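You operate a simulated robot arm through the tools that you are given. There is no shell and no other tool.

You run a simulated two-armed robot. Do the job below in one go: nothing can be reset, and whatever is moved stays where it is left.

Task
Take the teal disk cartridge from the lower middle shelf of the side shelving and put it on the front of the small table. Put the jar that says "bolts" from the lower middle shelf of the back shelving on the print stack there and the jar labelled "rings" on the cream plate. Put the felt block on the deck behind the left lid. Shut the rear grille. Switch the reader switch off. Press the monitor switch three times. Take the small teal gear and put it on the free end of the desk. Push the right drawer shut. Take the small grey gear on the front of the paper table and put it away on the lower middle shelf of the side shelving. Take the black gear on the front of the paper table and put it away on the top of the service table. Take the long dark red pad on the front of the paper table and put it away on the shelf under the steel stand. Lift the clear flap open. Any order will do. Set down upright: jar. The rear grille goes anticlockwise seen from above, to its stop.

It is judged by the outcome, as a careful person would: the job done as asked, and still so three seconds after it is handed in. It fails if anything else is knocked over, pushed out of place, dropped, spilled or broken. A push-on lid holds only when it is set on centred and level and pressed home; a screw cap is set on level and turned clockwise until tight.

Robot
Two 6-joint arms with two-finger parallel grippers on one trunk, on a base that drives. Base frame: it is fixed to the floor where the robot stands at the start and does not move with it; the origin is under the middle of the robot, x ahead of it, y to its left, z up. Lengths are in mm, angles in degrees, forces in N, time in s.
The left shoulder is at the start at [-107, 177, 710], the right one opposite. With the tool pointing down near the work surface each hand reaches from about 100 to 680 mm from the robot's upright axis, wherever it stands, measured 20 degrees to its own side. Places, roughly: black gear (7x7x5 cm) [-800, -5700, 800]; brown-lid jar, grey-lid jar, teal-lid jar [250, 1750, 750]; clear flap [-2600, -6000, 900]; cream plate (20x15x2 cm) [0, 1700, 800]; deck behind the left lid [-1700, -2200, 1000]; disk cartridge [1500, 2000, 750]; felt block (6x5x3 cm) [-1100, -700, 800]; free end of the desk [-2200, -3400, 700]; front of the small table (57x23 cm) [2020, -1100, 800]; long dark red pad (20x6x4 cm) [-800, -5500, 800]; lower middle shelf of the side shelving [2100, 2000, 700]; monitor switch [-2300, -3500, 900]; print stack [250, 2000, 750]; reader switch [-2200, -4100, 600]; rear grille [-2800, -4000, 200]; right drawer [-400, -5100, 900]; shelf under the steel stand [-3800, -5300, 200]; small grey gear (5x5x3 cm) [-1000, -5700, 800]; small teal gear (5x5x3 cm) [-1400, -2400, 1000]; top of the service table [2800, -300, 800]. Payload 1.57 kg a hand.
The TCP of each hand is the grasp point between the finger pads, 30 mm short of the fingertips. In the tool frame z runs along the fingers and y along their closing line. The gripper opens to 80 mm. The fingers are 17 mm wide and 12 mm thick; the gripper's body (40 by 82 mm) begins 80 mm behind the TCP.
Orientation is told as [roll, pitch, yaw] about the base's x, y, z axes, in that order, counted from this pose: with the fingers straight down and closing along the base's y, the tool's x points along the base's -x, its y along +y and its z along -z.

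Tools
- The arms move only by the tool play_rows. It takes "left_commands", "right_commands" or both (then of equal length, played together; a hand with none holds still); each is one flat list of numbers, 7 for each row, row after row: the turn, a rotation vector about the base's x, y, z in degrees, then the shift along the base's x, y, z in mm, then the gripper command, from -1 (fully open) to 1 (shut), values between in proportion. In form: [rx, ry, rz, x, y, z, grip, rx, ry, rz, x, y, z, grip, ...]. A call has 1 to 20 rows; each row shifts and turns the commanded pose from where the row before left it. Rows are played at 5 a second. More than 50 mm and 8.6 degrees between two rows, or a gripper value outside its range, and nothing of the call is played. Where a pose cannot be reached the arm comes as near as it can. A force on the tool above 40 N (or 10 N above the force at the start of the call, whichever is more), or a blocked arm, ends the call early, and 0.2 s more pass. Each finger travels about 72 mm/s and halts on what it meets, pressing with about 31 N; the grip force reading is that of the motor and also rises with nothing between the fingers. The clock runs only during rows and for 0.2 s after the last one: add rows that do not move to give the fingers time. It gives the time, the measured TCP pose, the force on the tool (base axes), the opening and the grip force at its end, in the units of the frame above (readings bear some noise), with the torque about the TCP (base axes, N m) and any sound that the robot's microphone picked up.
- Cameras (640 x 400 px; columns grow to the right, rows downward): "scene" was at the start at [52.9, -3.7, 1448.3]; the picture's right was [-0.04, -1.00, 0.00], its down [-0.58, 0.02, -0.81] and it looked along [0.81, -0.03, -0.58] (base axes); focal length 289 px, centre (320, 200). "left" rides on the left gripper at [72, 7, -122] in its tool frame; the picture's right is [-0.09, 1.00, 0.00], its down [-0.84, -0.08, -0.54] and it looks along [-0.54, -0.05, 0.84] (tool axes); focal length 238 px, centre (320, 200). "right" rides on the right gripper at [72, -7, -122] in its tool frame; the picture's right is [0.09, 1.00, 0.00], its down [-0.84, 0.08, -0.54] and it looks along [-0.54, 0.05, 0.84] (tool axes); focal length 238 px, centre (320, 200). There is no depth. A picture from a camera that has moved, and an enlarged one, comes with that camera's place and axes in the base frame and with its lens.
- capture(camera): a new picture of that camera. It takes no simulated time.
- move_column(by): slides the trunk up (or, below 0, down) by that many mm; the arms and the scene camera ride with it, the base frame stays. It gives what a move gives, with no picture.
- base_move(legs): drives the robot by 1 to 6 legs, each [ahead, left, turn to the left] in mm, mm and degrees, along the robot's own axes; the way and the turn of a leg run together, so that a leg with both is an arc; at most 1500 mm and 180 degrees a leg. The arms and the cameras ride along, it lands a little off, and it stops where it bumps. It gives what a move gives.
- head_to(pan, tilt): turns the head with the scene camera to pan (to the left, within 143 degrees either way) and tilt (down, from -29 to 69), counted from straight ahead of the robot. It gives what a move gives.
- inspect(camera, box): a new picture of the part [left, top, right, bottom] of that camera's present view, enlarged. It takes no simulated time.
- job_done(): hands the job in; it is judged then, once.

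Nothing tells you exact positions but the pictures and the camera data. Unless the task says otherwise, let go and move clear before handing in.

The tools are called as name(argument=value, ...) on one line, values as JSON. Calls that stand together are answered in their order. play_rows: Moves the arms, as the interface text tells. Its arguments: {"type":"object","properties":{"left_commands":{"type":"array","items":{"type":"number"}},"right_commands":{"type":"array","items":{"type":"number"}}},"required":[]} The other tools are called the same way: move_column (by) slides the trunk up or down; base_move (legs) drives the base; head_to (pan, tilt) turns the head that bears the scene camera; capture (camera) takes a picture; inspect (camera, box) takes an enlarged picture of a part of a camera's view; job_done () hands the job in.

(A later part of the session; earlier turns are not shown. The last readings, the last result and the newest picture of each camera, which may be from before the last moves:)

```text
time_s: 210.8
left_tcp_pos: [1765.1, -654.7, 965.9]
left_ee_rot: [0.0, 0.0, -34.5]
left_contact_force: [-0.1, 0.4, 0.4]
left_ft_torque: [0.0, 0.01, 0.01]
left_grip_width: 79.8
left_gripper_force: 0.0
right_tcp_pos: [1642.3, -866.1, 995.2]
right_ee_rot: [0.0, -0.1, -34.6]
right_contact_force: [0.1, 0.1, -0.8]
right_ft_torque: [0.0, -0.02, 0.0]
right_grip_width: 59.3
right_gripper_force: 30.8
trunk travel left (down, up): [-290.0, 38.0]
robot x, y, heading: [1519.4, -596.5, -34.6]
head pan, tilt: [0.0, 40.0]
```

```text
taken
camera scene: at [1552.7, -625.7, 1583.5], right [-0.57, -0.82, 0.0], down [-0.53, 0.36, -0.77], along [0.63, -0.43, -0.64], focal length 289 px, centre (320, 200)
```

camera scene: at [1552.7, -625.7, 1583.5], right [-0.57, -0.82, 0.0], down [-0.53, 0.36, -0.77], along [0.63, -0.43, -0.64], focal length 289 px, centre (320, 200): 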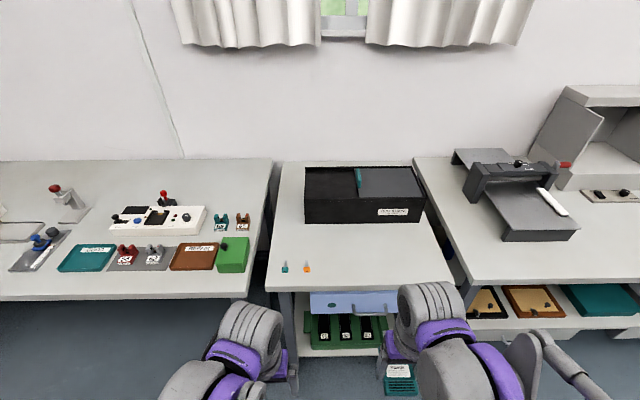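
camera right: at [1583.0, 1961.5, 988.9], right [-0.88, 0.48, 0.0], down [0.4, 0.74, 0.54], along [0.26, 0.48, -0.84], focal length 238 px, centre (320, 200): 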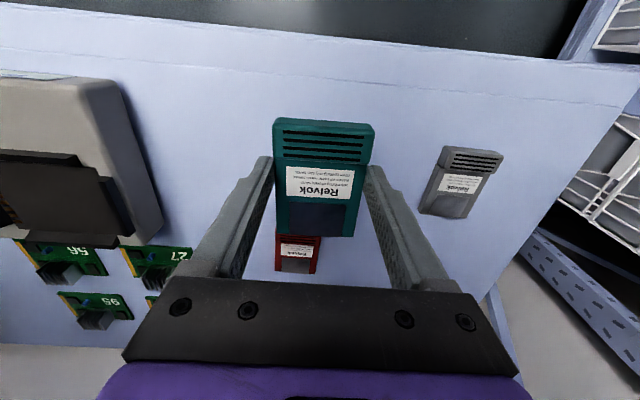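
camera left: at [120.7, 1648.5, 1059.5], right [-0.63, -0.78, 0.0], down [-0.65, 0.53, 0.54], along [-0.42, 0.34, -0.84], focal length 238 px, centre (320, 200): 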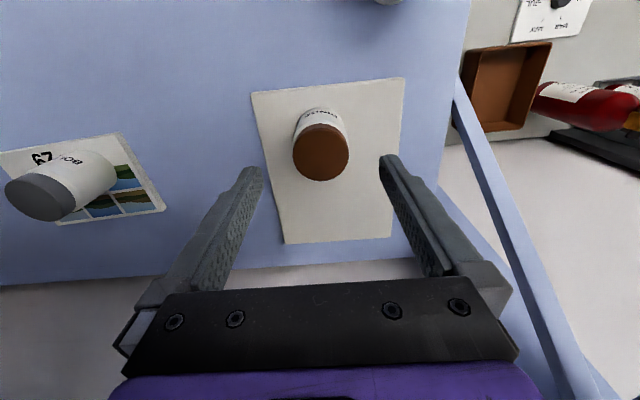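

The small table's front strip is clear apart from two small pegs at its left front; I'll set the cartridge near the strip's centre. Driving 200 mm closer and reaching out.

base_move(legs=[[200, 0, 0.6]])

play_rows(right_commands=[0, 0, 0, 38, -25.7, 0, 1, 0, 0, 0, 38, -25.7, 0, 1, 0, 0, 0, 38, -25.7, 0, 1, 0, 0, 0, 38, -25.7, 0, 1, 0, 0, 0, 38, -25.7, 0, 1])

capture(camera="right")

capture(camera="scene")

```text
time_s: 212.4
left_tcp_pos: [1931.0, -765.4, 965.1]
left_ee_rot: [0.1, 0.0, -34.0]
left_contact_force: [0.2, 0.9, -1.0]
left_ft_torque: [0.02, 0.01, -0.01]
left_grip_width: 80.1
left_gripper_force: 0.1
right_tcp_pos: [1809.9, -976.2, 996.0]
right_ee_rot: [0.0, -0.1, -33.9]
right_contact_force: [1.4, 0.1, -1.4]
right_ft_torque: [0.04, 0.01, -0.02]
right_grip_width: 59.2
right_gripper_force: 30.9
trunk travel left (down, up): [-290.0, 38.0]
robot x, y, heading: [1685.1, -710.6, -33.9]
head pan, tilt: [0.0, 40.0]
```

```text
time_s: 213.6
left_tcp_pos: [1932.1, -765.3, 965.6]
left_ee_rot: [0.1, 0.0, -33.9]
left_contact_force: [0.5, 0.3, 0.8]
left_ft_torque: [0.05, 0.05, -0.01]
left_grip_width: 80.1
left_gripper_force: 0.0
right_tcp_pos: [2003.6, -1104.9, 995.4]
right_ee_rot: [0.0, -0.1, -33.9]
right_contact_force: [0.5, -0.3, -0.3]
right_ft_torque: [0.01, 0.03, -0.03]
right_grip_width: 59.1
right_gripper_force: 30.6
trunk travel left (down, up): [-290.0, 38.0]
robot x, y, heading: [1683.4, -711.3, -33.7]
head pan, tilt: [0.0, 40.0]
```

```text
taken
camera right: at [1940.1, -1070.6, 1118.4], right [0.48, 0.88, 0.0], down [0.74, -0.4, 0.54], along [0.48, -0.26, -0.84], focal length 238 px, centre (320, 200)
```

right: 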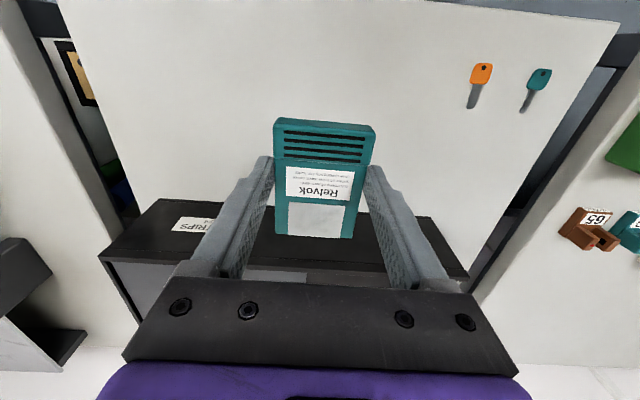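

```text
taken
camera scene: at [1719.6, -738.6, 1583.5], right [-0.56, -0.83, 0.0], down [-0.53, 0.36, -0.77], along [0.64, -0.43, -0.64], focal length 289 px, centre (320, 200)
```

scene: 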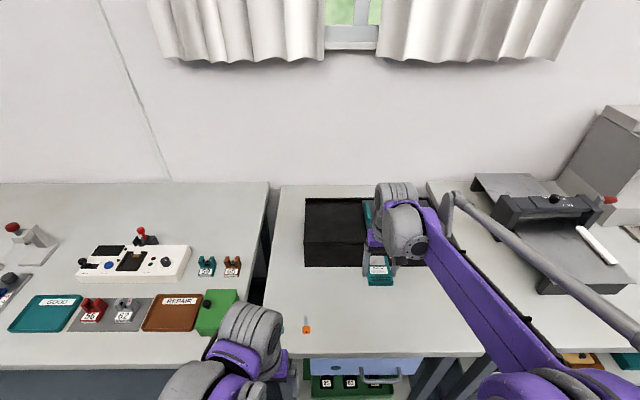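

The items near the left are keys; the spot under the cartridge is clear. Lowering it onto the table front.

play_rows(right_commands=[0, 0, 0, -16.6, 11.1, -40, 1, 0, 0, 0, 0, 0, -48, 1, 0, 0, 0, 0, 0, -45, 1, 0, 0, 0, 0, 0, -15, 1, 0, 0, 0, 0, 0, 0, 1])

play_rows(right_commands=[0, 0, 0, 0, 0, -4, 1, 0, 0, 0, 0, 0, -3, 1, 0, 0, 0, 0, 0, 0, 1])

play_rows(right_commands=[0, 0, 0, 0, 0, -3, 1, 0, 0, 0, 0, 0, 0, 1])

capture(camera="right")

```text
time_s: 214.8
left_tcp_pos: [1930.4, -764.5, 967.5]
left_ee_rot: [0.1, -0.1, -33.9]
left_contact_force: [-0.5, -1.0, -0.2]
left_ft_torque: [0.02, -0.02, -0.05]
left_grip_width: 80.2
left_gripper_force: 0.1
right_tcp_pos: [1984.4, -1093.4, 850.5]
right_ee_rot: [0.1, -0.1, -33.9]
right_contact_force: [-0.1, 0.1, -1.2]
right_ft_torque: [0.01, -0.03, 0.0]
right_grip_width: 59.3
right_gripper_force: 31.2
trunk travel left (down, up): [-290.0, 38.0]
robot x, y, heading: [1686.3, -716.6, -33.9]
head pan, tilt: [0.0, 40.0]
```

```text
time_s: 215.6
left_tcp_pos: [1930.7, -765.0, 967.1]
left_ee_rot: [0.1, 0.0, -33.9]
left_contact_force: [-0.2, -0.9, 0.0]
left_ft_torque: [0.03, 0.0, -0.02]
left_grip_width: 80.3
left_gripper_force: 0.0
right_tcp_pos: [1982.2, -1093.1, 842.3]
right_ee_rot: [0.0, -0.1, -33.9]
right_contact_force: [0.9, 0.2, -0.6]
right_ft_torque: [0.04, -0.01, -0.01]
right_grip_width: 59.3
right_gripper_force: 31.1
trunk travel left (down, up): [-290.0, 38.0]
robot x, y, heading: [1685.0, -715.6, -33.8]
head pan, tilt: [0.0, 40.0]
```

```text
time_s: 216.2
left_tcp_pos: [1931.1, -765.3, 965.7]
left_ee_rot: [-0.1, 0.1, -33.9]
left_contact_force: [0.6, 0.0, -0.6]
left_ft_torque: [-0.03, 0.01, 0.01]
left_grip_width: 80.1
left_gripper_force: 0.0
right_tcp_pos: [1981.7, -1094.1, 838.5]
right_ee_rot: [0.0, 0.0, -34.0]
right_contact_force: [-0.6, 0.3, -2.4]
right_ft_torque: [-0.01, 0.03, -0.01]
right_grip_width: 59.1
right_gripper_force: 30.6
trunk travel left (down, up): [-290.0, 38.0]
robot x, y, heading: [1682.9, -713.5, -34.0]
head pan, tilt: [0.0, 40.0]
```

```text
taken
camera right: at [1920.0, -1058.8, 961.5], right [0.48, 0.88, 0.0], down [0.74, -0.4, 0.54], along [0.48, -0.26, -0.84], focal length 238 px, centre (320, 200)
```

right: 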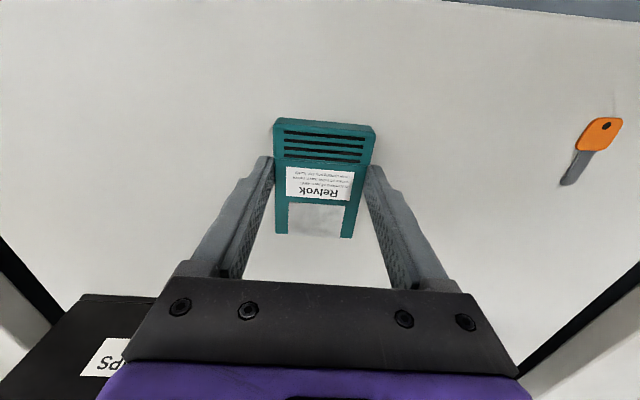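

Not in contact yet; continuing in 3 mm steps.

play_rows(right_commands=[0, 0, 0, 0, 0, -3, 1, 0, 0, 0, 0, 0, 0, 1])

play_rows(right_commands=[0, 0, 0, 0, 0, -3, 1, 0, 0, 0, 0, 0, 0, 1])

play_rows(right_commands=[0, 0, 0, 0, 0, -3, 1, 0, 0, 0, 0, 0, 0, 1])

```text
time_s: 216.8
left_tcp_pos: [1931.4, -765.3, 965.5]
left_ee_rot: [0.0, 0.0, -33.8]
left_contact_force: [0.3, 0.2, -0.3]
left_ft_torque: [-0.03, 0.0, 0.01]
left_grip_width: 79.9
left_gripper_force: 0.0
right_tcp_pos: [1983.5, -1094.5, 836.3]
right_ee_rot: [0.0, -0.1, -33.8]
right_contact_force: [-0.3, 0.2, -1.0]
right_ft_torque: [-0.01, -0.02, 0.02]
right_grip_width: 59.3
right_gripper_force: 30.6
trunk travel left (down, up): [-290.0, 38.0]
robot x, y, heading: [1682.4, -714.2, -33.7]
head pan, tilt: [0.0, 40.0]
```

```text
time_s: 217.4
left_tcp_pos: [1930.8, -764.8, 966.0]
left_ee_rot: [0.1, 0.0, -33.9]
left_contact_force: [-0.5, -1.1, 1.0]
left_ft_torque: [0.01, -0.01, -0.01]
left_grip_width: 80.1
left_gripper_force: 0.0
right_tcp_pos: [1983.2, -1095.6, 832.6]
right_ee_rot: [0.0, -0.1, -33.9]
right_contact_force: [-0.5, 0.4, -1.2]
right_ft_torque: [-0.01, 0.0, -0.01]
right_grip_width: 59.2
right_gripper_force: 30.8
trunk travel left (down, up): [-290.0, 38.0]
robot x, y, heading: [1682.6, -711.0, -33.9]
head pan, tilt: [0.0, 40.0]
```

```text
time_s: 218.0
left_tcp_pos: [1931.0, -765.0, 967.2]
left_ee_rot: [0.0, 0.0, -33.9]
left_contact_force: [0.5, -1.0, 0.2]
left_ft_torque: [0.01, 0.0, 0.01]
left_grip_width: 80.0
left_gripper_force: 0.1
right_tcp_pos: [1983.3, -1094.8, 829.8]
right_ee_rot: [0.0, 0.0, -33.9]
right_contact_force: [0.3, -0.2, -0.6]
right_ft_torque: [0.02, 0.01, 0.01]
right_grip_width: 59.2
right_gripper_force: 30.5
trunk travel left (down, up): [-290.0, 38.0]
robot x, y, heading: [1684.8, -711.8, -34.1]
head pan, tilt: [0.0, 40.0]
```

play_rows(right_commands=[0, 0, 0, 0, 0, -3, 1, 0, 0, 0, 0, 0, 0, 1])

play_rows(right_commands=[0, 0, 0, 0, 0, -3, 1, 0, 0, 0, 0, 0, 0, 1])

play_rows(right_commands=[0, 0, 0, 0, 0, -3, 1, 0, 0, 0, 0, 0, 0, 1])

capture(camera="right")

```text
time_s: 218.7
left_tcp_pos: [1930.3, -763.0, 966.1]
left_ee_rot: [-0.1, 0.0, -33.9]
left_contact_force: [0.5, 0.2, 0.2]
left_ft_torque: [-0.02, 0.01, -0.01]
left_grip_width: 80.0
left_gripper_force: 0.0
right_tcp_pos: [1983.2, -1094.8, 829.8]
right_ee_rot: [0.0, -0.4, -34.0]
right_contact_force: [1.3, -1.0, 29.1]
right_ft_torque: [0.37, 0.03, -0.04]
right_grip_width: 59.5
right_gripper_force: 31.5
trunk travel left (down, up): [-290.0, 38.0]
robot x, y, heading: [1681.9, -711.7, -33.9]
head pan, tilt: [0.0, 40.0]
stopped in row 2 (right hand): the force on the tool passed its limit at 42 N (the readings are from after the stop); the commanded pose is now the measured one
```

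```text
time_s: 219.1
left_tcp_pos: [1930.9, -764.4, 966.6]
left_ee_rot: [-0.2, -0.1, -33.9]
left_contact_force: [0.2, -0.4, -0.8]
left_ft_torque: [0.0, 0.0, -0.01]
left_grip_width: 79.9
left_gripper_force: 0.0
right_tcp_pos: [1982.3, -1094.5, 830.0]
right_ee_rot: [0.0, -0.3, -33.8]
right_contact_force: [-1.4, 2.2, 26.5]
right_ft_torque: [0.25, 0.19, -0.13]
right_grip_width: 59.2
right_gripper_force: 31.5
trunk travel left (down, up): [-290.0, 38.0]
robot x, y, heading: [1683.3, -710.3, -33.6]
head pan, tilt: [0.0, 40.0]
stopped in row 1 (right hand): the force on the tool passed its limit at 46 N (the readings are from after the stop); the commanded pose is now the measured one
```

```text
time_s: 219.4
left_tcp_pos: [1929.3, -763.6, 966.3]
left_ee_rot: [-0.1, -0.1, -33.8]
left_contact_force: [0.5, 0.5, 0.0]
left_ft_torque: [0.01, -0.01, -0.02]
left_grip_width: 80.0
left_gripper_force: 0.1
right_tcp_pos: [1983.5, -1094.1, 830.5]
right_ee_rot: [0.0, -0.2, -33.9]
right_contact_force: [-2.9, 2.8, 27.5]
right_ft_torque: [0.23, 0.23, -0.15]
right_grip_width: 58.9
right_gripper_force: 31.2
trunk travel left (down, up): [-290.0, 38.0]
robot x, y, heading: [1685.5, -713.8, -34.0]
head pan, tilt: [0.0, 40.0]
stopped in row 1 (right hand): the force on the tool passed its limit at 46 N (the readings are from after the stop); the commanded pose is now the measured one
```

```text
taken
camera right: at [1920.0, -1059.0, 952.0], right [0.48, 0.88, 0.0], down [0.74, -0.4, 0.55], along [0.48, -0.26, -0.84], focal length 238 px, centre (320, 200)
```

right: 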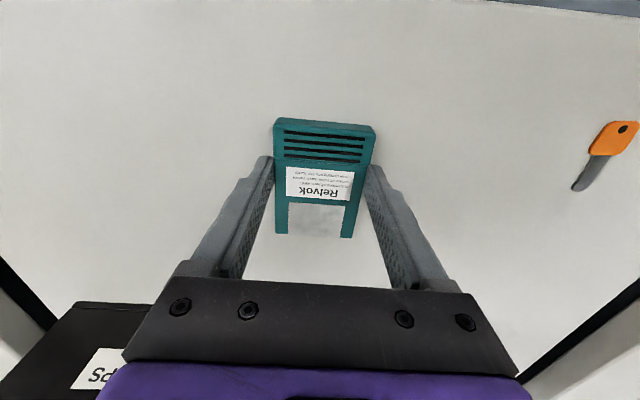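

In contact with the table. Easing up 1.5 mm, releasing, and lifting away.

play_rows(right_commands=[0, 0, 0, 0, 0, 1.5, 1, 0, 0, 0, 0, 0, 0, 0.3, 0, 0, 0, 0, 0, 0, -0.4, 0, 0, 0, 0, 0, 0, -1, 0, 0, 0, 0, 0, 0, -1, 0, 0, 0, 0, 0, 20, -1, 0, 0, 0, 0, 0, 40, -1, 0, 0, 0, 0, 0, 45, -1, 0, 0, 0, 0, 0, 45, -1])

capture(camera="right")

play_rows(right_commands=[0, 0, 0, -38, 25.7, 0, -1, 0, 0, 0, -38, 25.7, 0, -1, 0, 0, 0, -38, 25.7, 0, -1, 0, 0, 0, -38, 25.7, 0, -1, 0, 0, 0, -20, 14, 0, -1])

capture(camera="scene")

```text
time_s: 221.4
left_tcp_pos: [1929.2, -764.6, 965.1]
left_ee_rot: [0.0, -0.1, -33.9]
left_contact_force: [0.0, -1.2, -0.1]
left_ft_torque: [-0.01, -0.01, -0.04]
left_grip_width: 80.1
left_gripper_force: 0.1
right_tcp_pos: [1983.6, -1094.6, 979.8]
right_ee_rot: [0.0, -0.2, -33.9]
right_contact_force: [-0.7, -0.2, 0.5]
right_ft_torque: [0.0, -0.04, 0.0]
right_grip_width: 80.0
right_gripper_force: 0.0
trunk travel left (down, up): [-290.0, 38.0]
robot x, y, heading: [1683.0, -710.5, -33.9]
head pan, tilt: [0.0, 40.0]
```

```text
taken
camera right: at [1919.8, -1058.9, 1102.1], right [0.48, 0.88, 0.0], down [0.74, -0.4, 0.55], along [0.48, -0.26, -0.84], focal length 238 px, centre (320, 200)
```

right: 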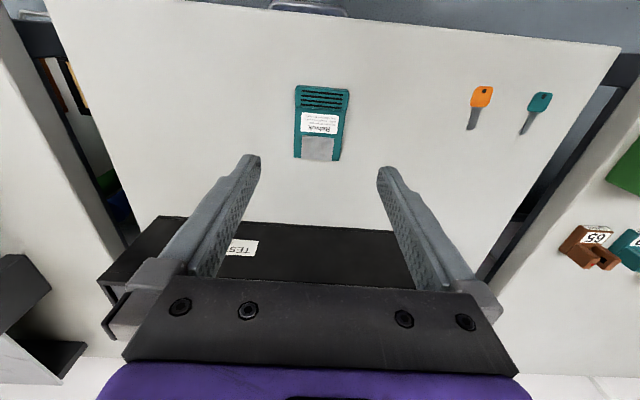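

```text
time_s: 222.6
left_tcp_pos: [1929.9, -764.3, 966.6]
left_ee_rot: [0.0, 0.1, -33.8]
left_contact_force: [0.5, 0.4, -0.4]
left_ft_torque: [0.0, -0.03, 0.03]
left_grip_width: 80.0
left_gripper_force: 0.2
right_tcp_pos: [1813.7, -976.9, 980.0]
right_ee_rot: [0.0, -0.2, -33.8]
right_contact_force: [0.0, 0.1, 0.8]
right_ft_torque: [-0.04, 0.02, -0.01]
right_grip_width: 80.0
right_gripper_force: 0.0
trunk travel left (down, up): [-290.0, 38.0]
robot x, y, heading: [1684.8, -712.3, -34.0]
head pan, tilt: [0.0, 40.0]
```

```text
taken
camera scene: at [1717.8, -737.5, 1583.5], right [-0.56, -0.83, 0.0], down [-0.53, 0.36, -0.77], along [0.64, -0.43, -0.64], focal length 289 px, centre (320, 200)
```

scene: 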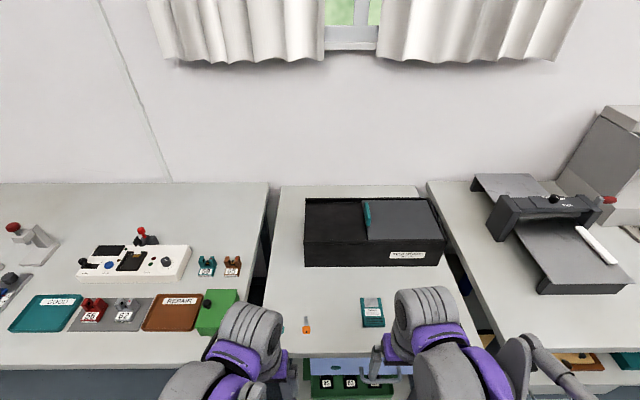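

The cartridge is on the small table's front. Next I'll back off and turn toward the other half of the room (past the tall cabinet) to survey it.

base_move(legs=[[-200, 0, 0], [0, 0, -90]])

head_to(pan=0, tilt=20)

capture(camera="scene")

head_to(pan=-45, tilt=25)

capture(camera="scene")

```text
time_s: 228.0
left_tcp_pos: [1462.0, -847.2, 966.2]
left_ee_rot: [0.0, 0.0, -124.7]
left_contact_force: [-0.7, 0.2, 0.4]
left_ft_torque: [-0.03, 0.03, -0.01]
left_grip_width: 80.0
left_gripper_force: 0.2
right_tcp_pos: [1250.6, -726.8, 980.3]
right_ee_rot: [0.0, -0.2, -124.7]
right_contact_force: [-0.3, 0.0, -0.6]
right_ft_torque: [0.04, -0.03, -0.01]
right_grip_width: 79.7
right_gripper_force: 0.0
trunk travel left (down, up): [-290.0, 38.0]
robot x, y, heading: [1517.4, -601.7, -124.9]
head pan, tilt: [0.0, 40.0]
```

```text
time_s: 228.9
left_tcp_pos: [1462.4, -846.7, 965.5]
left_ee_rot: [0.0, 0.0, -124.7]
left_contact_force: [-1.0, -1.1, 0.2]
left_ft_torque: [-0.03, -0.03, 0.0]
left_grip_width: 79.8
left_gripper_force: 0.1
right_tcp_pos: [1250.2, -727.0, 980.3]
right_ee_rot: [0.0, -0.1, -124.7]
right_contact_force: [-0.5, 0.1, 0.7]
right_ft_torque: [-0.03, -0.01, 0.02]
right_grip_width: 80.0
right_gripper_force: 0.0
trunk travel left (down, up): [-290.0, 38.0]
robot x, y, heading: [1517.7, -601.8, -124.6]
head pan, tilt: [0.0, 20.0]
```

```text
taken
camera scene: at [1485.7, -643.7, 1614.8], right [-0.82, 0.57, 0.0], down [0.2, 0.28, -0.94], along [-0.54, -0.77, -0.34], focal length 289 px, centre (320, 200)
```

scene: 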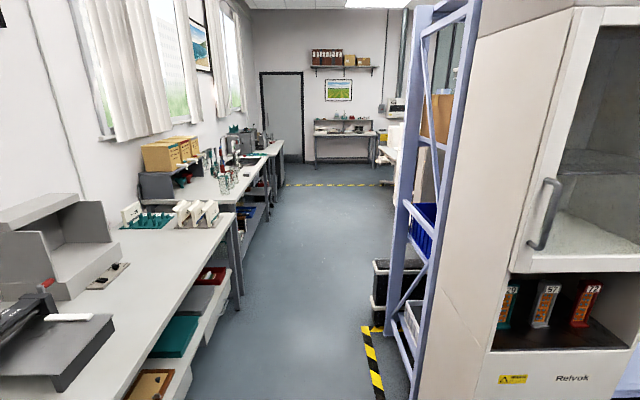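

```text
time_s: 230.0
left_tcp_pos: [1460.2, -846.5, 966.0]
left_ee_rot: [0.0, 0.0, -124.6]
left_contact_force: [0.2, 1.1, 0.8]
left_ft_torque: [0.0, 0.0, -0.01]
left_grip_width: 79.9
left_gripper_force: 0.1
right_tcp_pos: [1250.9, -725.9, 980.1]
right_ee_rot: [0.0, -0.2, -124.8]
right_contact_force: [0.0, -0.5, 0.3]
right_ft_torque: [-0.02, 0.01, 0.01]
right_grip_width: 80.0
right_gripper_force: 0.1
trunk travel left (down, up): [-290.0, 38.0]
robot x, y, heading: [1517.1, -599.9, -124.6]
head pan, tilt: [-45.0, 25.0]
```

```text
taken
camera scene: at [1448.2, -583.7, 1606.8], right [-0.18, 0.98, 0.0], down [0.42, 0.08, -0.91], along [-0.89, -0.16, -0.42], focal length 289 px, centre (320, 200)
```

scene: 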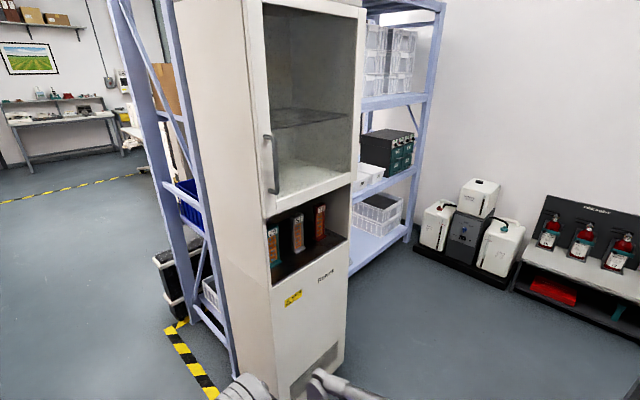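

The corridor ahead is clear. I'll drive along it past the shelving and look at the other half of the room.

base_move(legs=[[0, 0, 0.7], [1500, 0, 0], [700, 0, 0]])

head_to(pan=-45, tilt=25)

capture(camera="scene")

head_to(pan=-100, tilt=25)

capture(camera="scene")

head_to(pan=0, tilt=20)

capture(camera="scene")

```text
time_s: 241.2
left_tcp_pos: [183.7, -2629.5, 967.2]
left_ee_rot: [0.0, -0.1, -126.8]
left_contact_force: [0.0, 0.1, -1.0]
left_ft_torque: [0.0, -0.02, 0.02]
left_grip_width: 80.0
left_gripper_force: 0.1
right_tcp_pos: [-23.5, -2501.8, 981.0]
right_ee_rot: [0.0, -0.2, -126.7]
right_contact_force: [0.7, 0.1, 0.4]
right_ft_torque: [-0.02, 0.01, 0.0]
right_grip_width: 80.0
right_gripper_force: 0.0
trunk travel left (down, up): [-290.0, 38.0]
robot x, y, heading: [243.5, -2386.7, -126.8]
head pan, tilt: [-45.0, 25.0]
```

```text
time_s: 241.8
left_tcp_pos: [182.9, -2630.4, 966.1]
left_ee_rot: [0.0, 0.0, -126.7]
left_contact_force: [0.0, -1.0, -0.6]
left_ft_torque: [0.02, -0.01, -0.03]
left_grip_width: 80.0
left_gripper_force: 0.2
right_tcp_pos: [-24.1, -2502.5, 980.2]
right_ee_rot: [0.0, -0.2, -126.7]
right_contact_force: [0.0, 0.0, -0.3]
right_ft_torque: [-0.01, 0.0, 0.0]
right_grip_width: 80.0
right_gripper_force: 0.0
trunk travel left (down, up): [-290.0, 38.0]
robot x, y, heading: [247.0, -2390.1, -126.6]
head pan, tilt: [-45.0, 25.0]
```

```text
taken
camera scene: at [178.1, -2366.1, 1606.8], right [-0.14, 0.99, 0.0], down [0.42, 0.06, -0.91], along [-0.9, -0.13, -0.42], focal length 289 px, centre (320, 200)
```

scene: 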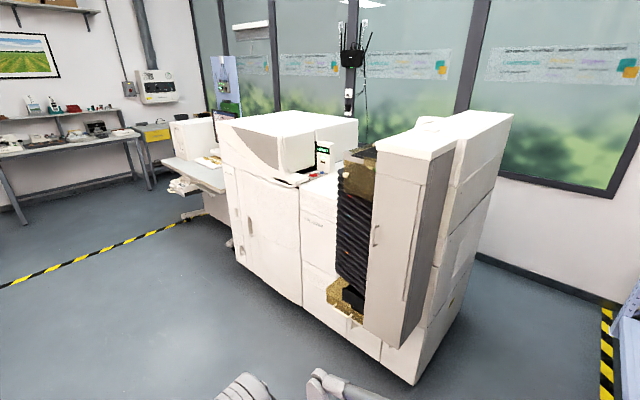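

```text
time_s: 243.0
left_tcp_pos: [183.8, -2629.3, 965.3]
left_ee_rot: [0.0, 0.1, -126.7]
left_contact_force: [-0.1, -0.4, 0.0]
left_ft_torque: [-0.02, -0.04, -0.02]
left_grip_width: 79.8
left_gripper_force: 0.0
right_tcp_pos: [-23.6, -2502.0, 980.5]
right_ee_rot: [0.0, -0.2, -126.7]
right_contact_force: [0.3, 0.6, 0.4]
right_ft_torque: [-0.02, 0.0, 0.01]
right_grip_width: 79.6
right_gripper_force: 0.1
trunk travel left (down, up): [-290.0, 38.0]
robot x, y, heading: [245.0, -2386.5, -126.8]
head pan, tilt: [-100.0, 25.0]
```

```text
taken
camera scene: at [206.2, -2285.6, 1606.8], right [0.73, 0.69, 0.0], down [0.29, -0.31, -0.91], along [-0.62, 0.66, -0.42], focal length 289 px, centre (320, 200)
```

scene: 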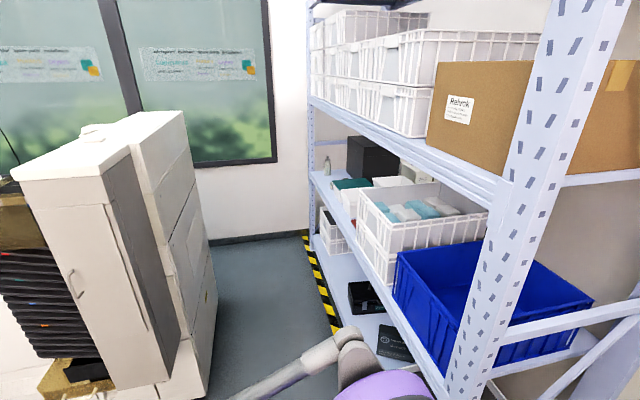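

```text
time_s: 244.8
left_tcp_pos: [183.7, -2630.0, 965.4]
left_ee_rot: [0.0, 0.0, -126.8]
left_contact_force: [0.5, -0.1, 0.3]
left_ft_torque: [-0.02, -0.03, -0.01]
left_grip_width: 80.2
left_gripper_force: 0.0
right_tcp_pos: [-25.5, -2501.7, 981.2]
right_ee_rot: [0.0, -0.2, -126.7]
right_contact_force: [-0.2, -0.1, 0.9]
right_ft_torque: [-0.01, -0.01, 0.0]
right_grip_width: 79.8
right_gripper_force: 0.1
trunk travel left (down, up): [-290.0, 38.0]
robot x, y, heading: [247.4, -2387.9, -126.6]
head pan, tilt: [0.0, 20.0]
```

```text
taken
camera scene: at [213.7, -2427.2, 1614.9], right [-0.8, 0.6, 0.0], down [0.2, 0.27, -0.94], along [-0.56, -0.75, -0.34], focal length 289 px, centre (320, 200)
```

scene: 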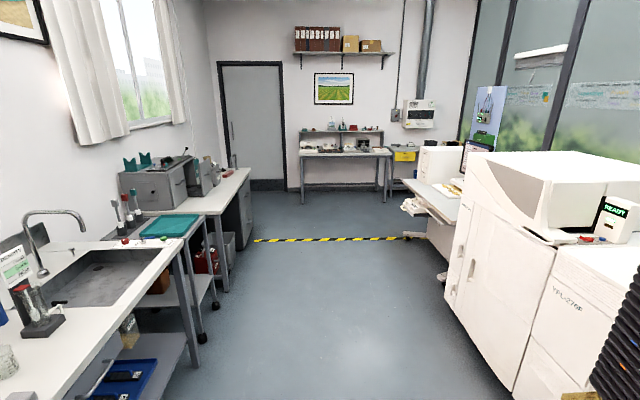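

I see a big machine in the middle, a desk with monitor beyond, and the back side of the bin shelving on the right. I'll zoom in on the shelving's far part for the felt block.

head_to(pan=-110, tilt=25)

inspect(camera="scene", box=[200, 100, 400, 230])

head_to(pan=-45, tilt=25)

inspect(camera="scene", box=[220, 100, 520, 260])

inspect(camera="scene", box=[0, 60, 240, 240])

```text
time_s: 246.6
left_tcp_pos: [183.3, -2629.7, 965.9]
left_ee_rot: [0.0, 0.0, -126.7]
left_contact_force: [1.1, -0.3, -0.2]
left_ft_torque: [0.02, 0.0, 0.01]
left_grip_width: 80.0
left_gripper_force: 0.0
right_tcp_pos: [-24.3, -2501.7, 979.9]
right_ee_rot: [0.0, -0.1, -126.7]
right_contact_force: [-0.1, -0.6, -0.2]
right_ft_torque: [0.0, 0.02, 0.02]
right_grip_width: 79.9
right_gripper_force: 0.1
trunk travel left (down, up): [-290.0, 38.0]
robot x, y, heading: [246.2, -2384.8, -126.5]
head pan, tilt: [-110.0, 25.0]
```

```text
3.08 times, centred on (300, 165) of scene
camera zoom: at [218.8, -2275.6, 1606.8], right [0.84, 0.55, 0.0], down [0.23, -0.35, -0.91], along [-0.5, 0.76, -0.42], focal length 890 px, centre (382, 308)
```

zoom: 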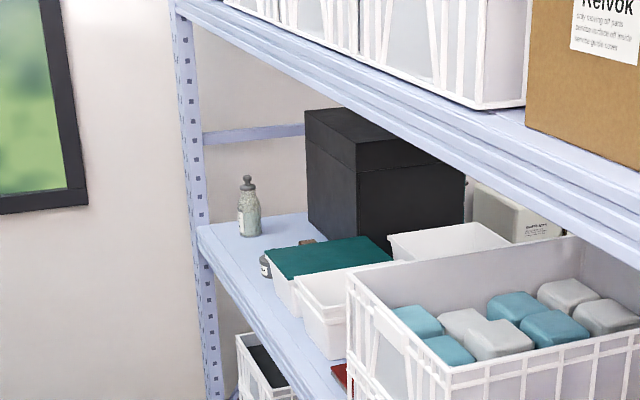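

```text
time_s: 248.0
left_tcp_pos: [182.3, -2630.3, 965.6]
left_ee_rot: [0.0, 0.0, -126.7]
left_contact_force: [-0.3, 0.4, -0.1]
left_ft_torque: [-0.01, 0.01, 0.05]
left_grip_width: 80.0
left_gripper_force: 0.1
right_tcp_pos: [-23.5, -2501.5, 979.8]
right_ee_rot: [0.0, -0.2, -126.6]
right_contact_force: [0.4, -0.8, -0.9]
right_ft_torque: [-0.04, 0.04, -0.03]
right_grip_width: 80.1
right_gripper_force: 0.1
trunk travel left (down, up): [-290.0, 38.0]
robot x, y, heading: [247.2, -2385.3, -126.7]
head pan, tilt: [-45.0, 25.0]
```

```text
2.13 times, centred on (370, 180) of scene
camera zoom: at [178.2, -2365.9, 1606.8], right [-0.14, 0.99, 0.0], down [0.42, 0.06, -0.91], along [-0.9, -0.13, -0.42], focal length 617 px, centre (213, 243)
```

zoom: 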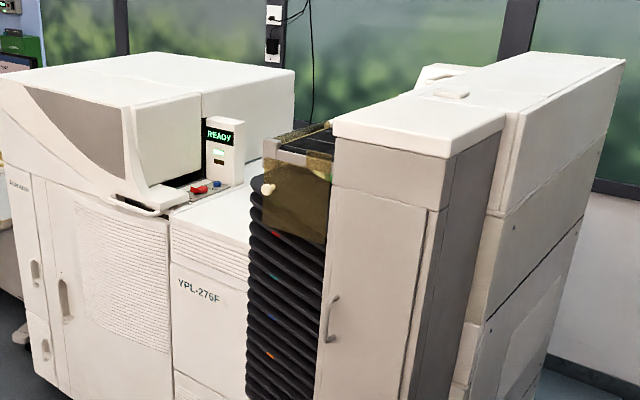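

```text
2.22 times, centred on (120, 150) of scene
camera zoom: at [178.2, -2365.9, 1606.8], right [-0.14, 0.99, 0.0], down [0.42, 0.06, -0.91], along [-0.9, -0.13, -0.42], focal length 643 px, centre (764, 311)
```

zoom: 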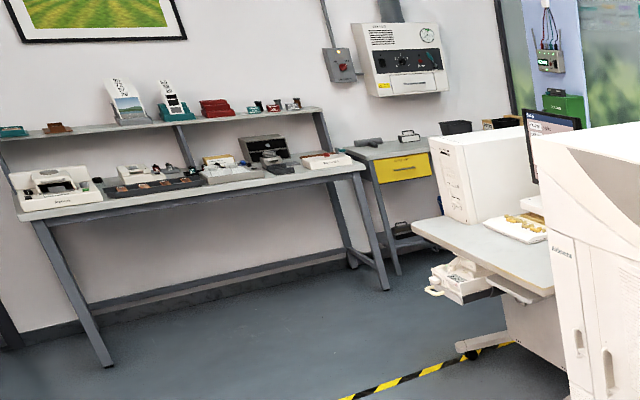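

The brown felt block shows behind the teal-lidded bin, near [-1070, -670]. I'll turn around to face the shelving from this side and strafe into the aisle between the shelving and the machine.

base_move(legs=[[0, 60, 0], [0, 0, -177.3]])

head_to(pan=45, tilt=35)

capture(camera="scene")

head_to(pan=90, tilt=35)

capture(camera="scene")

```text
time_s: 256.4
left_tcp_pos: [337.0, -2171.4, 965.8]
left_ee_rot: [0.0, 0.0, 57.9]
left_contact_force: [-0.8, -0.2, -0.1]
left_ft_torque: [0.03, -0.02, -0.02]
left_grip_width: 80.1
left_gripper_force: 0.0
right_tcp_pos: [555.4, -2282.9, 978.7]
right_ee_rot: [0.0, -0.2, 57.9]
right_contact_force: [0.3, 0.1, 0.1]
right_ft_torque: [0.0, 0.02, 0.0]
right_grip_width: 80.2
right_gripper_force: 0.1
trunk travel left (down, up): [-290.0, 38.0]
robot x, y, heading: [290.8, -2416.1, 57.7]
head pan, tilt: [-45.0, 25.0]
```

```text
time_s: 258.0
left_tcp_pos: [337.6, -2173.4, 966.0]
left_ee_rot: [0.0, 0.1, 57.8]
left_contact_force: [-0.1, -0.9, 0.0]
left_ft_torque: [0.04, 0.0, -0.03]
left_grip_width: 80.1
left_gripper_force: 0.1
right_tcp_pos: [554.6, -2283.0, 980.7]
right_ee_rot: [-0.1, -0.2, 57.8]
right_contact_force: [-0.6, 0.0, -0.1]
right_ft_torque: [0.01, -0.01, 0.0]
right_grip_width: 80.2
right_gripper_force: 0.1
trunk travel left (down, up): [-290.0, 38.0]
robot x, y, heading: [292.3, -2417.1, 57.9]
head pan, tilt: [45.0, 35.0]
```

```text
taken
camera scene: at [250.0, -2370.6, 1591.1], right [0.98, 0.22, 0.0], down [0.13, -0.56, -0.82], along [-0.18, 0.8, -0.57], focal length 289 px, centre (320, 200)
```

scene: 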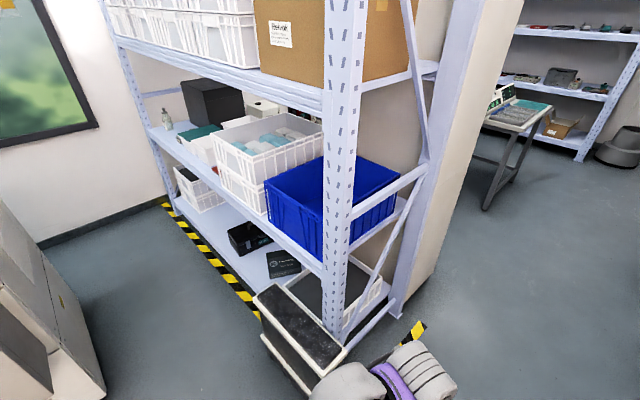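

```text
time_s: 259.1
left_tcp_pos: [338.3, -2172.4, 966.0]
left_ee_rot: [0.0, 0.0, 57.8]
left_contact_force: [0.0, -0.3, 0.2]
left_ft_torque: [-0.02, 0.0, 0.01]
left_grip_width: 80.1
left_gripper_force: 0.1
right_tcp_pos: [554.5, -2282.5, 980.2]
right_ee_rot: [0.0, -0.2, 57.7]
right_contact_force: [-0.6, -1.1, 0.3]
right_ft_torque: [0.02, 0.0, -0.01]
right_grip_width: 80.0
right_gripper_force: 0.1
trunk travel left (down, up): [-290.0, 38.0]
robot x, y, heading: [290.6, -2421.3, 57.7]
head pan, tilt: [90.0, 35.0]
```

```text
taken
camera scene: at [195.0, -2409.5, 1591.1], right [0.53, 0.85, 0.0], down [0.49, -0.31, -0.82], along [-0.69, 0.44, -0.57], focal length 289 px, centre (320, 200)
```

scene: 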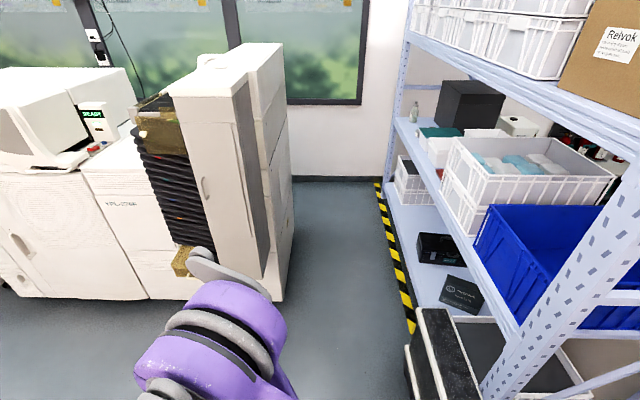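

The aisle is clear and about 0.8 m wide. I'll tuck the hands slightly and strafe left into it, staying mid-aisle.

play_rows(left_commands=[0, 0, 0, -14, -20, 0, -1, 0, 0, 0, 0, 0, 0, -1], right_commands=[0, 0, 0, -14, -20, 0, -1, 0, 0, 0, -16, -24, 0, -1])

base_move(legs=[[50, 0, -1.8], [0, 1000, 0]])

head_to(pan=45, tilt=35)

capture(camera="scene")

head_to(pan=110, tilt=45)

capture(camera="scene")

```text
time_s: 259.7
left_tcp_pos: [325.6, -2192.7, 966.1]
left_ee_rot: [-0.1, 0.0, 57.8]
left_contact_force: [-0.4, 0.3, -0.4]
left_ft_torque: [-0.01, -0.04, -0.03]
left_grip_width: 80.0
left_gripper_force: 0.0
right_tcp_pos: [525.0, -2328.8, 980.3]
right_ee_rot: [0.0, -0.2, 57.9]
right_contact_force: [-0.6, 0.7, 0.0]
right_ft_torque: [0.03, 0.0, 0.01]
right_grip_width: 79.7
right_gripper_force: 0.1
trunk travel left (down, up): [-290.0, 38.0]
robot x, y, heading: [293.0, -2420.6, 57.7]
head pan, tilt: [90.0, 35.0]
```

```text
time_s: 269.3
left_tcp_pos: [-459.8, -1593.3, 965.7]
left_ee_rot: [0.0, 0.0, 55.9]
left_contact_force: [-0.3, -0.4, 0.2]
left_ft_torque: [0.0, -0.01, 0.01]
left_grip_width: 79.8
left_gripper_force: 0.0
right_tcp_pos: [-266.9, -1736.8, 980.1]
right_ee_rot: [0.0, -0.2, 55.7]
right_contact_force: [0.3, -0.6, 0.5]
right_ft_torque: [0.0, 0.01, 0.01]
right_grip_width: 79.9
right_gripper_force: 0.1
trunk travel left (down, up): [-290.0, 38.0]
robot x, y, heading: [-495.6, -1822.6, 55.6]
head pan, tilt: [90.0, 35.0]
```

```text
time_s: 270.4
left_tcp_pos: [-458.9, -1593.4, 966.6]
left_ee_rot: [0.0, 0.0, 55.9]
left_contact_force: [0.4, -0.4, -0.7]
left_ft_torque: [0.0, 0.01, -0.02]
left_grip_width: 79.9
left_gripper_force: 0.1
right_tcp_pos: [-267.1, -1735.8, 979.9]
right_ee_rot: [-0.1, -0.2, 55.8]
right_contact_force: [-1.1, -0.2, 0.7]
right_ft_torque: [-0.01, 0.0, -0.02]
right_grip_width: 80.0
right_gripper_force: 0.0
trunk travel left (down, up): [-290.0, 38.0]
robot x, y, heading: [-494.3, -1821.1, 55.9]
head pan, tilt: [45.0, 35.0]
```

```text
taken
camera scene: at [-542.5, -1769.0, 1591.1], right [0.98, 0.19, 0.0], down [0.11, -0.56, -0.82], along [-0.15, 0.8, -0.57], focal length 289 px, centre (320, 200)
```

scene: 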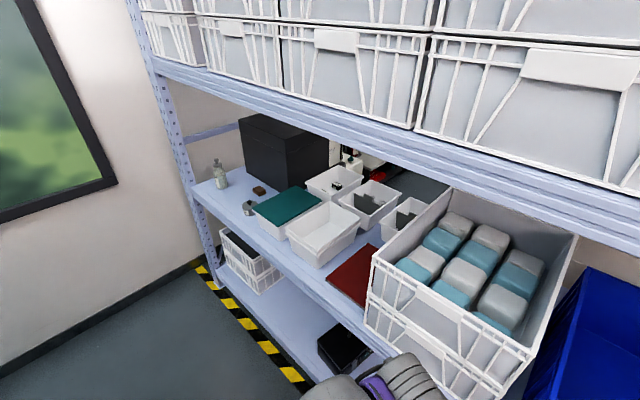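

```text
time_s: 271.8
left_tcp_pos: [-458.9, -1591.8, 966.2]
left_ee_rot: [0.0, -0.1, 55.7]
left_contact_force: [-0.1, 0.0, 0.3]
left_ft_torque: [0.0, -0.01, 0.0]
left_grip_width: 80.0
left_gripper_force: 0.1
right_tcp_pos: [-266.7, -1735.2, 980.6]
right_ee_rot: [0.0, -0.2, 55.8]
right_contact_force: [0.8, -0.4, 0.1]
right_ft_torque: [0.0, -0.04, 0.01]
right_grip_width: 80.1
right_gripper_force: 0.1
trunk travel left (down, up): [-290.0, 38.0]
robot x, y, heading: [-501.3, -1821.0, 55.9]
head pan, tilt: [110.0, 45.0]
```

```text
taken
camera scene: at [-604.7, -1835.6, 1576.2], right [0.25, 0.97, 0.0], down [0.69, -0.17, -0.71], along [-0.69, 0.17, -0.71], focal length 289 px, centre (320, 200)
```

scene: 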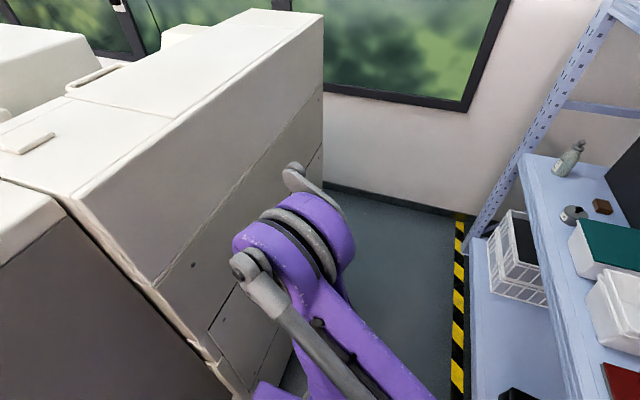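

The felt block sits in the open on the shelf near the far end, at about [-1069, -640], top z≈800. Continuing to strafe left, then forward a little.

base_move(legs=[[0, 1000, 0], [85, 0, 0]])

head_to(pan=10, tilt=50)

capture(camera="scene")

capture(camera="left")

```text
time_s: 281.6
left_tcp_pos: [-1239.6, -959.2, 966.7]
left_ee_rot: [-0.1, 0.0, 55.5]
left_contact_force: [-0.8, 0.8, 0.0]
left_ft_torque: [0.0, 0.01, 0.02]
left_grip_width: 80.2
left_gripper_force: 0.0
right_tcp_pos: [-1047.8, -1103.5, 980.2]
right_ee_rot: [-0.1, -0.2, 55.6]
right_contact_force: [0.4, 0.0, 0.2]
right_ft_torque: [0.01, -0.01, 0.0]
right_grip_width: 79.9
right_gripper_force: 0.1
trunk travel left (down, up): [-290.0, 38.0]
robot x, y, heading: [-1282.7, -1186.9, 55.8]
head pan, tilt: [110.0, 45.0]
```

```text
time_s: 283.3
left_tcp_pos: [-1240.4, -959.4, 966.8]
left_ee_rot: [0.0, 0.0, 55.5]
left_contact_force: [-0.6, 0.2, 0.8]
left_ft_torque: [0.0, -0.01, 0.01]
left_grip_width: 80.1
left_gripper_force: 0.0
right_tcp_pos: [-1046.8, -1103.3, 980.3]
right_ee_rot: [0.0, -0.2, 55.6]
right_contact_force: [0.3, 0.3, 0.1]
right_ft_torque: [0.01, 0.0, -0.03]
right_grip_width: 79.9
right_gripper_force: 0.1
trunk travel left (down, up): [-290.0, 38.0]
robot x, y, heading: [-1276.7, -1188.0, 55.6]
head pan, tilt: [10.0, 50.0]
```

```text
taken
camera scene: at [-1274.9, -1151.0, 1569.3], right [0.91, -0.41, 0.0], down [-0.32, -0.7, -0.64], along [0.27, 0.59, -0.77], focal length 289 px, centre (320, 200)
```

scene: 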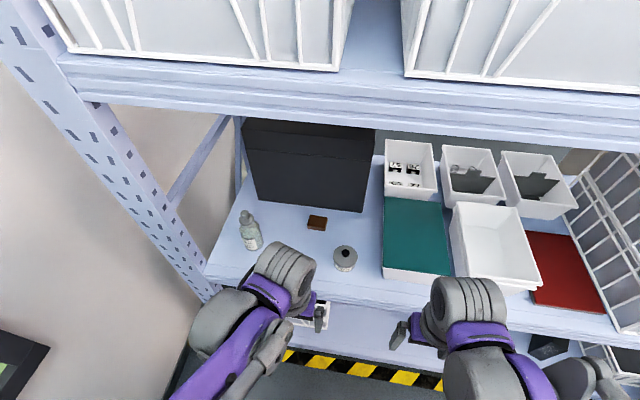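

```text
taken
camera left: at [-1286.8, -1014.4, 1087.6], right [-0.77, 0.64, 0.0], down [0.54, 0.65, 0.54], along [0.35, 0.42, -0.84], focal length 238 px, centre (320, 200)
```

left: 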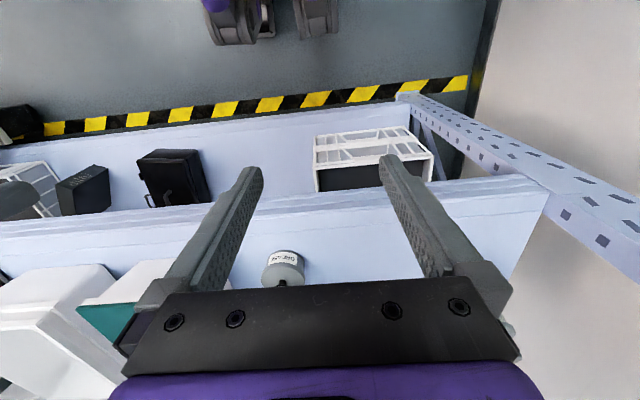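

The felt block is in front of the tall dark box, beside the small grey jar. I'll zoom to judge its orientation and size.

inspect(camera="scene", box=[220, 120, 400, 290])

```text
2.35 times, centred on (310, 205) of scene
camera zoom: at [-1274.9, -1151.0, 1569.3], right [0.91, -0.41, 0.0], down [-0.32, -0.7, -0.64], along [0.27, 0.59, -0.77], focal length 681 px, centre (344, 188)
```

zoom: 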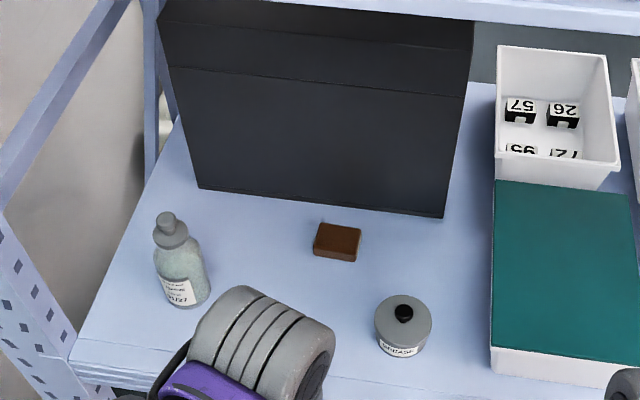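

The block is aligned with the shelf, 60 mm wide toward me, with the tall box 80 mm behind it, so I'll approach with the hand tilted forward about 42° to keep the wrist clear of the box.

play_rows(left_commands=[4.95, -3.39, 0, 20.3, 36.4, -6, -1, 4.95, -3.39, 0, 20.3, 36.4, -8, -1, 4.95, -3.39, 0, 20.3, 36.4, -10, -1, 4.95, -3.39, 0, 20.3, 36.4, -10, -1, 4.95, -3.39, 0, 20.3, 36.4, -12, -1, 4.95, -3.39, 0, 20.3, 36.4, -14, -1, 4.95, -3.39, 0, 20.3, 36.4, -16, -1])

capture(camera="left")

capture(camera="scene")

```text
time_s: 284.9
left_tcp_pos: [-1097.3, -703.8, 890.4]
left_ee_rot: [0.1, -42.1, 55.5]
left_contact_force: [0.7, -0.1, 0.4]
left_ft_torque: [-0.02, -0.01, 0.01]
left_grip_width: 80.2
left_gripper_force: 0.0
right_tcp_pos: [-1045.5, -1102.4, 979.6]
right_ee_rot: [0.1, -0.3, 55.5]
right_contact_force: [-0.3, -0.2, 0.2]
right_ft_torque: [-0.04, 0.0, 0.0]
right_grip_width: 80.0
right_gripper_force: 0.0
trunk travel left (down, up): [-290.0, 38.0]
robot x, y, heading: [-1279.4, -1190.2, 55.7]
head pan, tilt: [10.0, 50.0]
```

```text
taken
camera left: at [-1180.0, -811.4, 932.1], right [-0.78, 0.62, 0.06], down [0.21, 0.17, 0.96], along [0.59, 0.77, -0.26], focal length 238 px, centre (320, 200)
```

left: 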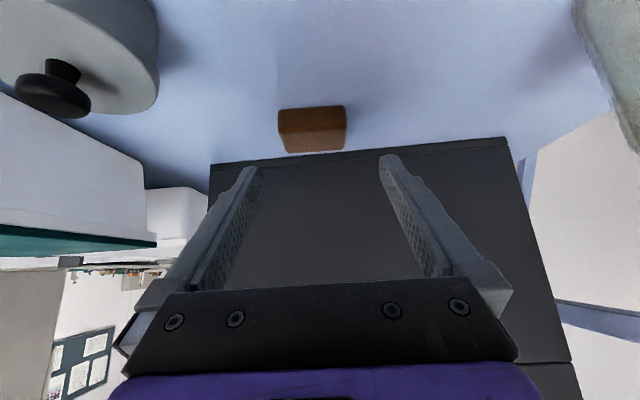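

```text
taken
camera scene: at [-1273.9, -1149.7, 1569.3], right [0.91, -0.41, 0.0], down [-0.32, -0.7, -0.64], along [0.27, 0.58, -0.77], focal length 289 px, centre (320, 200)
```

scene: 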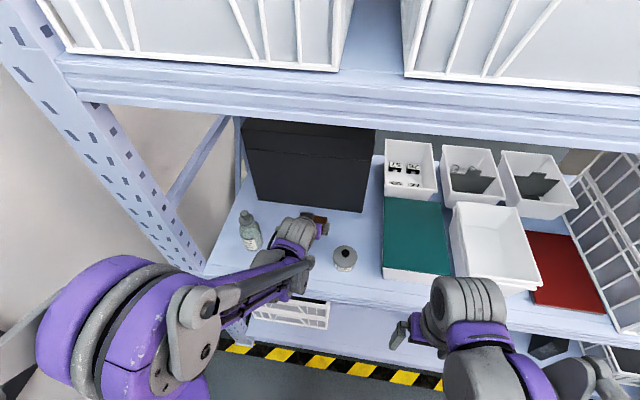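

Triangulating with the wrist camera puts the block at about [-1063, -660], resting at z≈810. I'll advance along the tilted approach in two steps and look again.

play_rows(left_commands=[0, 0, 0, 13, 14, -16, -1, 0, 0, 0, 10, 14, -16, -1, 0, 0, 0, 0, 0, 0, -1])

capture(camera="left")

```text
time_s: 285.7
left_tcp_pos: [-1073.7, -676.6, 858.1]
left_ee_rot: [0.0, -42.2, 55.5]
left_contact_force: [-0.4, -1.2, -0.5]
left_ft_torque: [0.02, -0.01, 0.02]
left_grip_width: 80.1
left_gripper_force: 0.1
right_tcp_pos: [-1046.8, -1103.0, 980.5]
right_ee_rot: [0.0, -0.3, 55.5]
right_contact_force: [-0.2, -0.3, 0.1]
right_ft_torque: [0.0, 0.02, -0.01]
right_grip_width: 80.1
right_gripper_force: 0.0
trunk travel left (down, up): [-290.0, 38.0]
robot x, y, heading: [-1278.8, -1190.7, 55.7]
head pan, tilt: [10.0, 50.0]
```

```text
taken
camera left: at [-1157.0, -784.2, 900.6], right [-0.78, 0.62, 0.06], down [0.21, 0.17, 0.96], along [0.59, 0.77, -0.26], focal length 238 px, centre (320, 200)
```

left: 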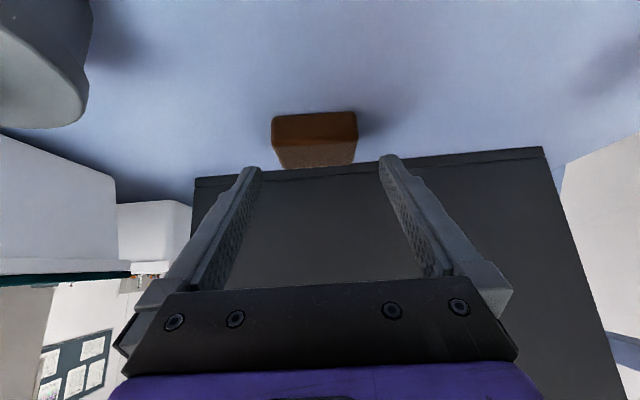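

Block is centred between the fingers. Advancing to the grasp point and closing.

play_rows(left_commands=[0, 0, 0, 10, 12, -12, -1, 0, 0, 0, 10, 12, -12, -1, 0, 0, 0, 0, 0, 0, -1])

capture(camera="left")

```text
time_s: 286.5
left_tcp_pos: [-1055.3, -653.6, 833.8]
left_ee_rot: [0.0, -42.1, 55.5]
left_contact_force: [-0.1, 0.0, -1.0]
left_ft_torque: [-0.01, -0.02, -0.03]
left_grip_width: 79.8
left_gripper_force: 0.0
right_tcp_pos: [-1046.9, -1103.7, 980.8]
right_ee_rot: [0.1, -0.2, 55.5]
right_contact_force: [-0.5, -0.3, 0.2]
right_ft_torque: [0.01, 0.01, 0.02]
right_grip_width: 79.9
right_gripper_force: 0.0
trunk travel left (down, up): [-290.0, 38.0]
robot x, y, heading: [-1279.8, -1186.6, 55.6]
head pan, tilt: [10.0, 50.0]
```

```text
taken
camera left: at [-1137.3, -760.9, 876.3], right [-0.78, 0.62, 0.06], down [0.21, 0.17, 0.96], along [0.59, 0.77, -0.26], focal length 238 px, centre (320, 200)
```

left: 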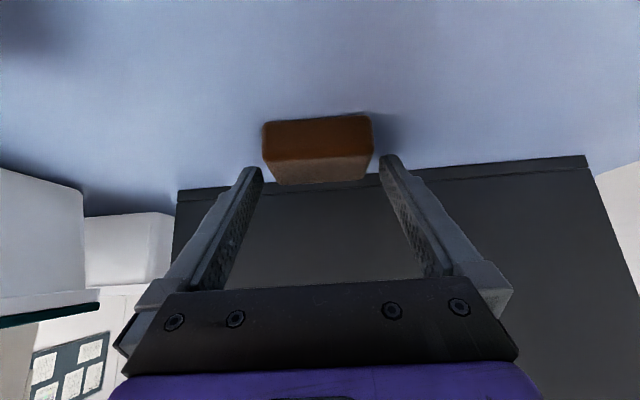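

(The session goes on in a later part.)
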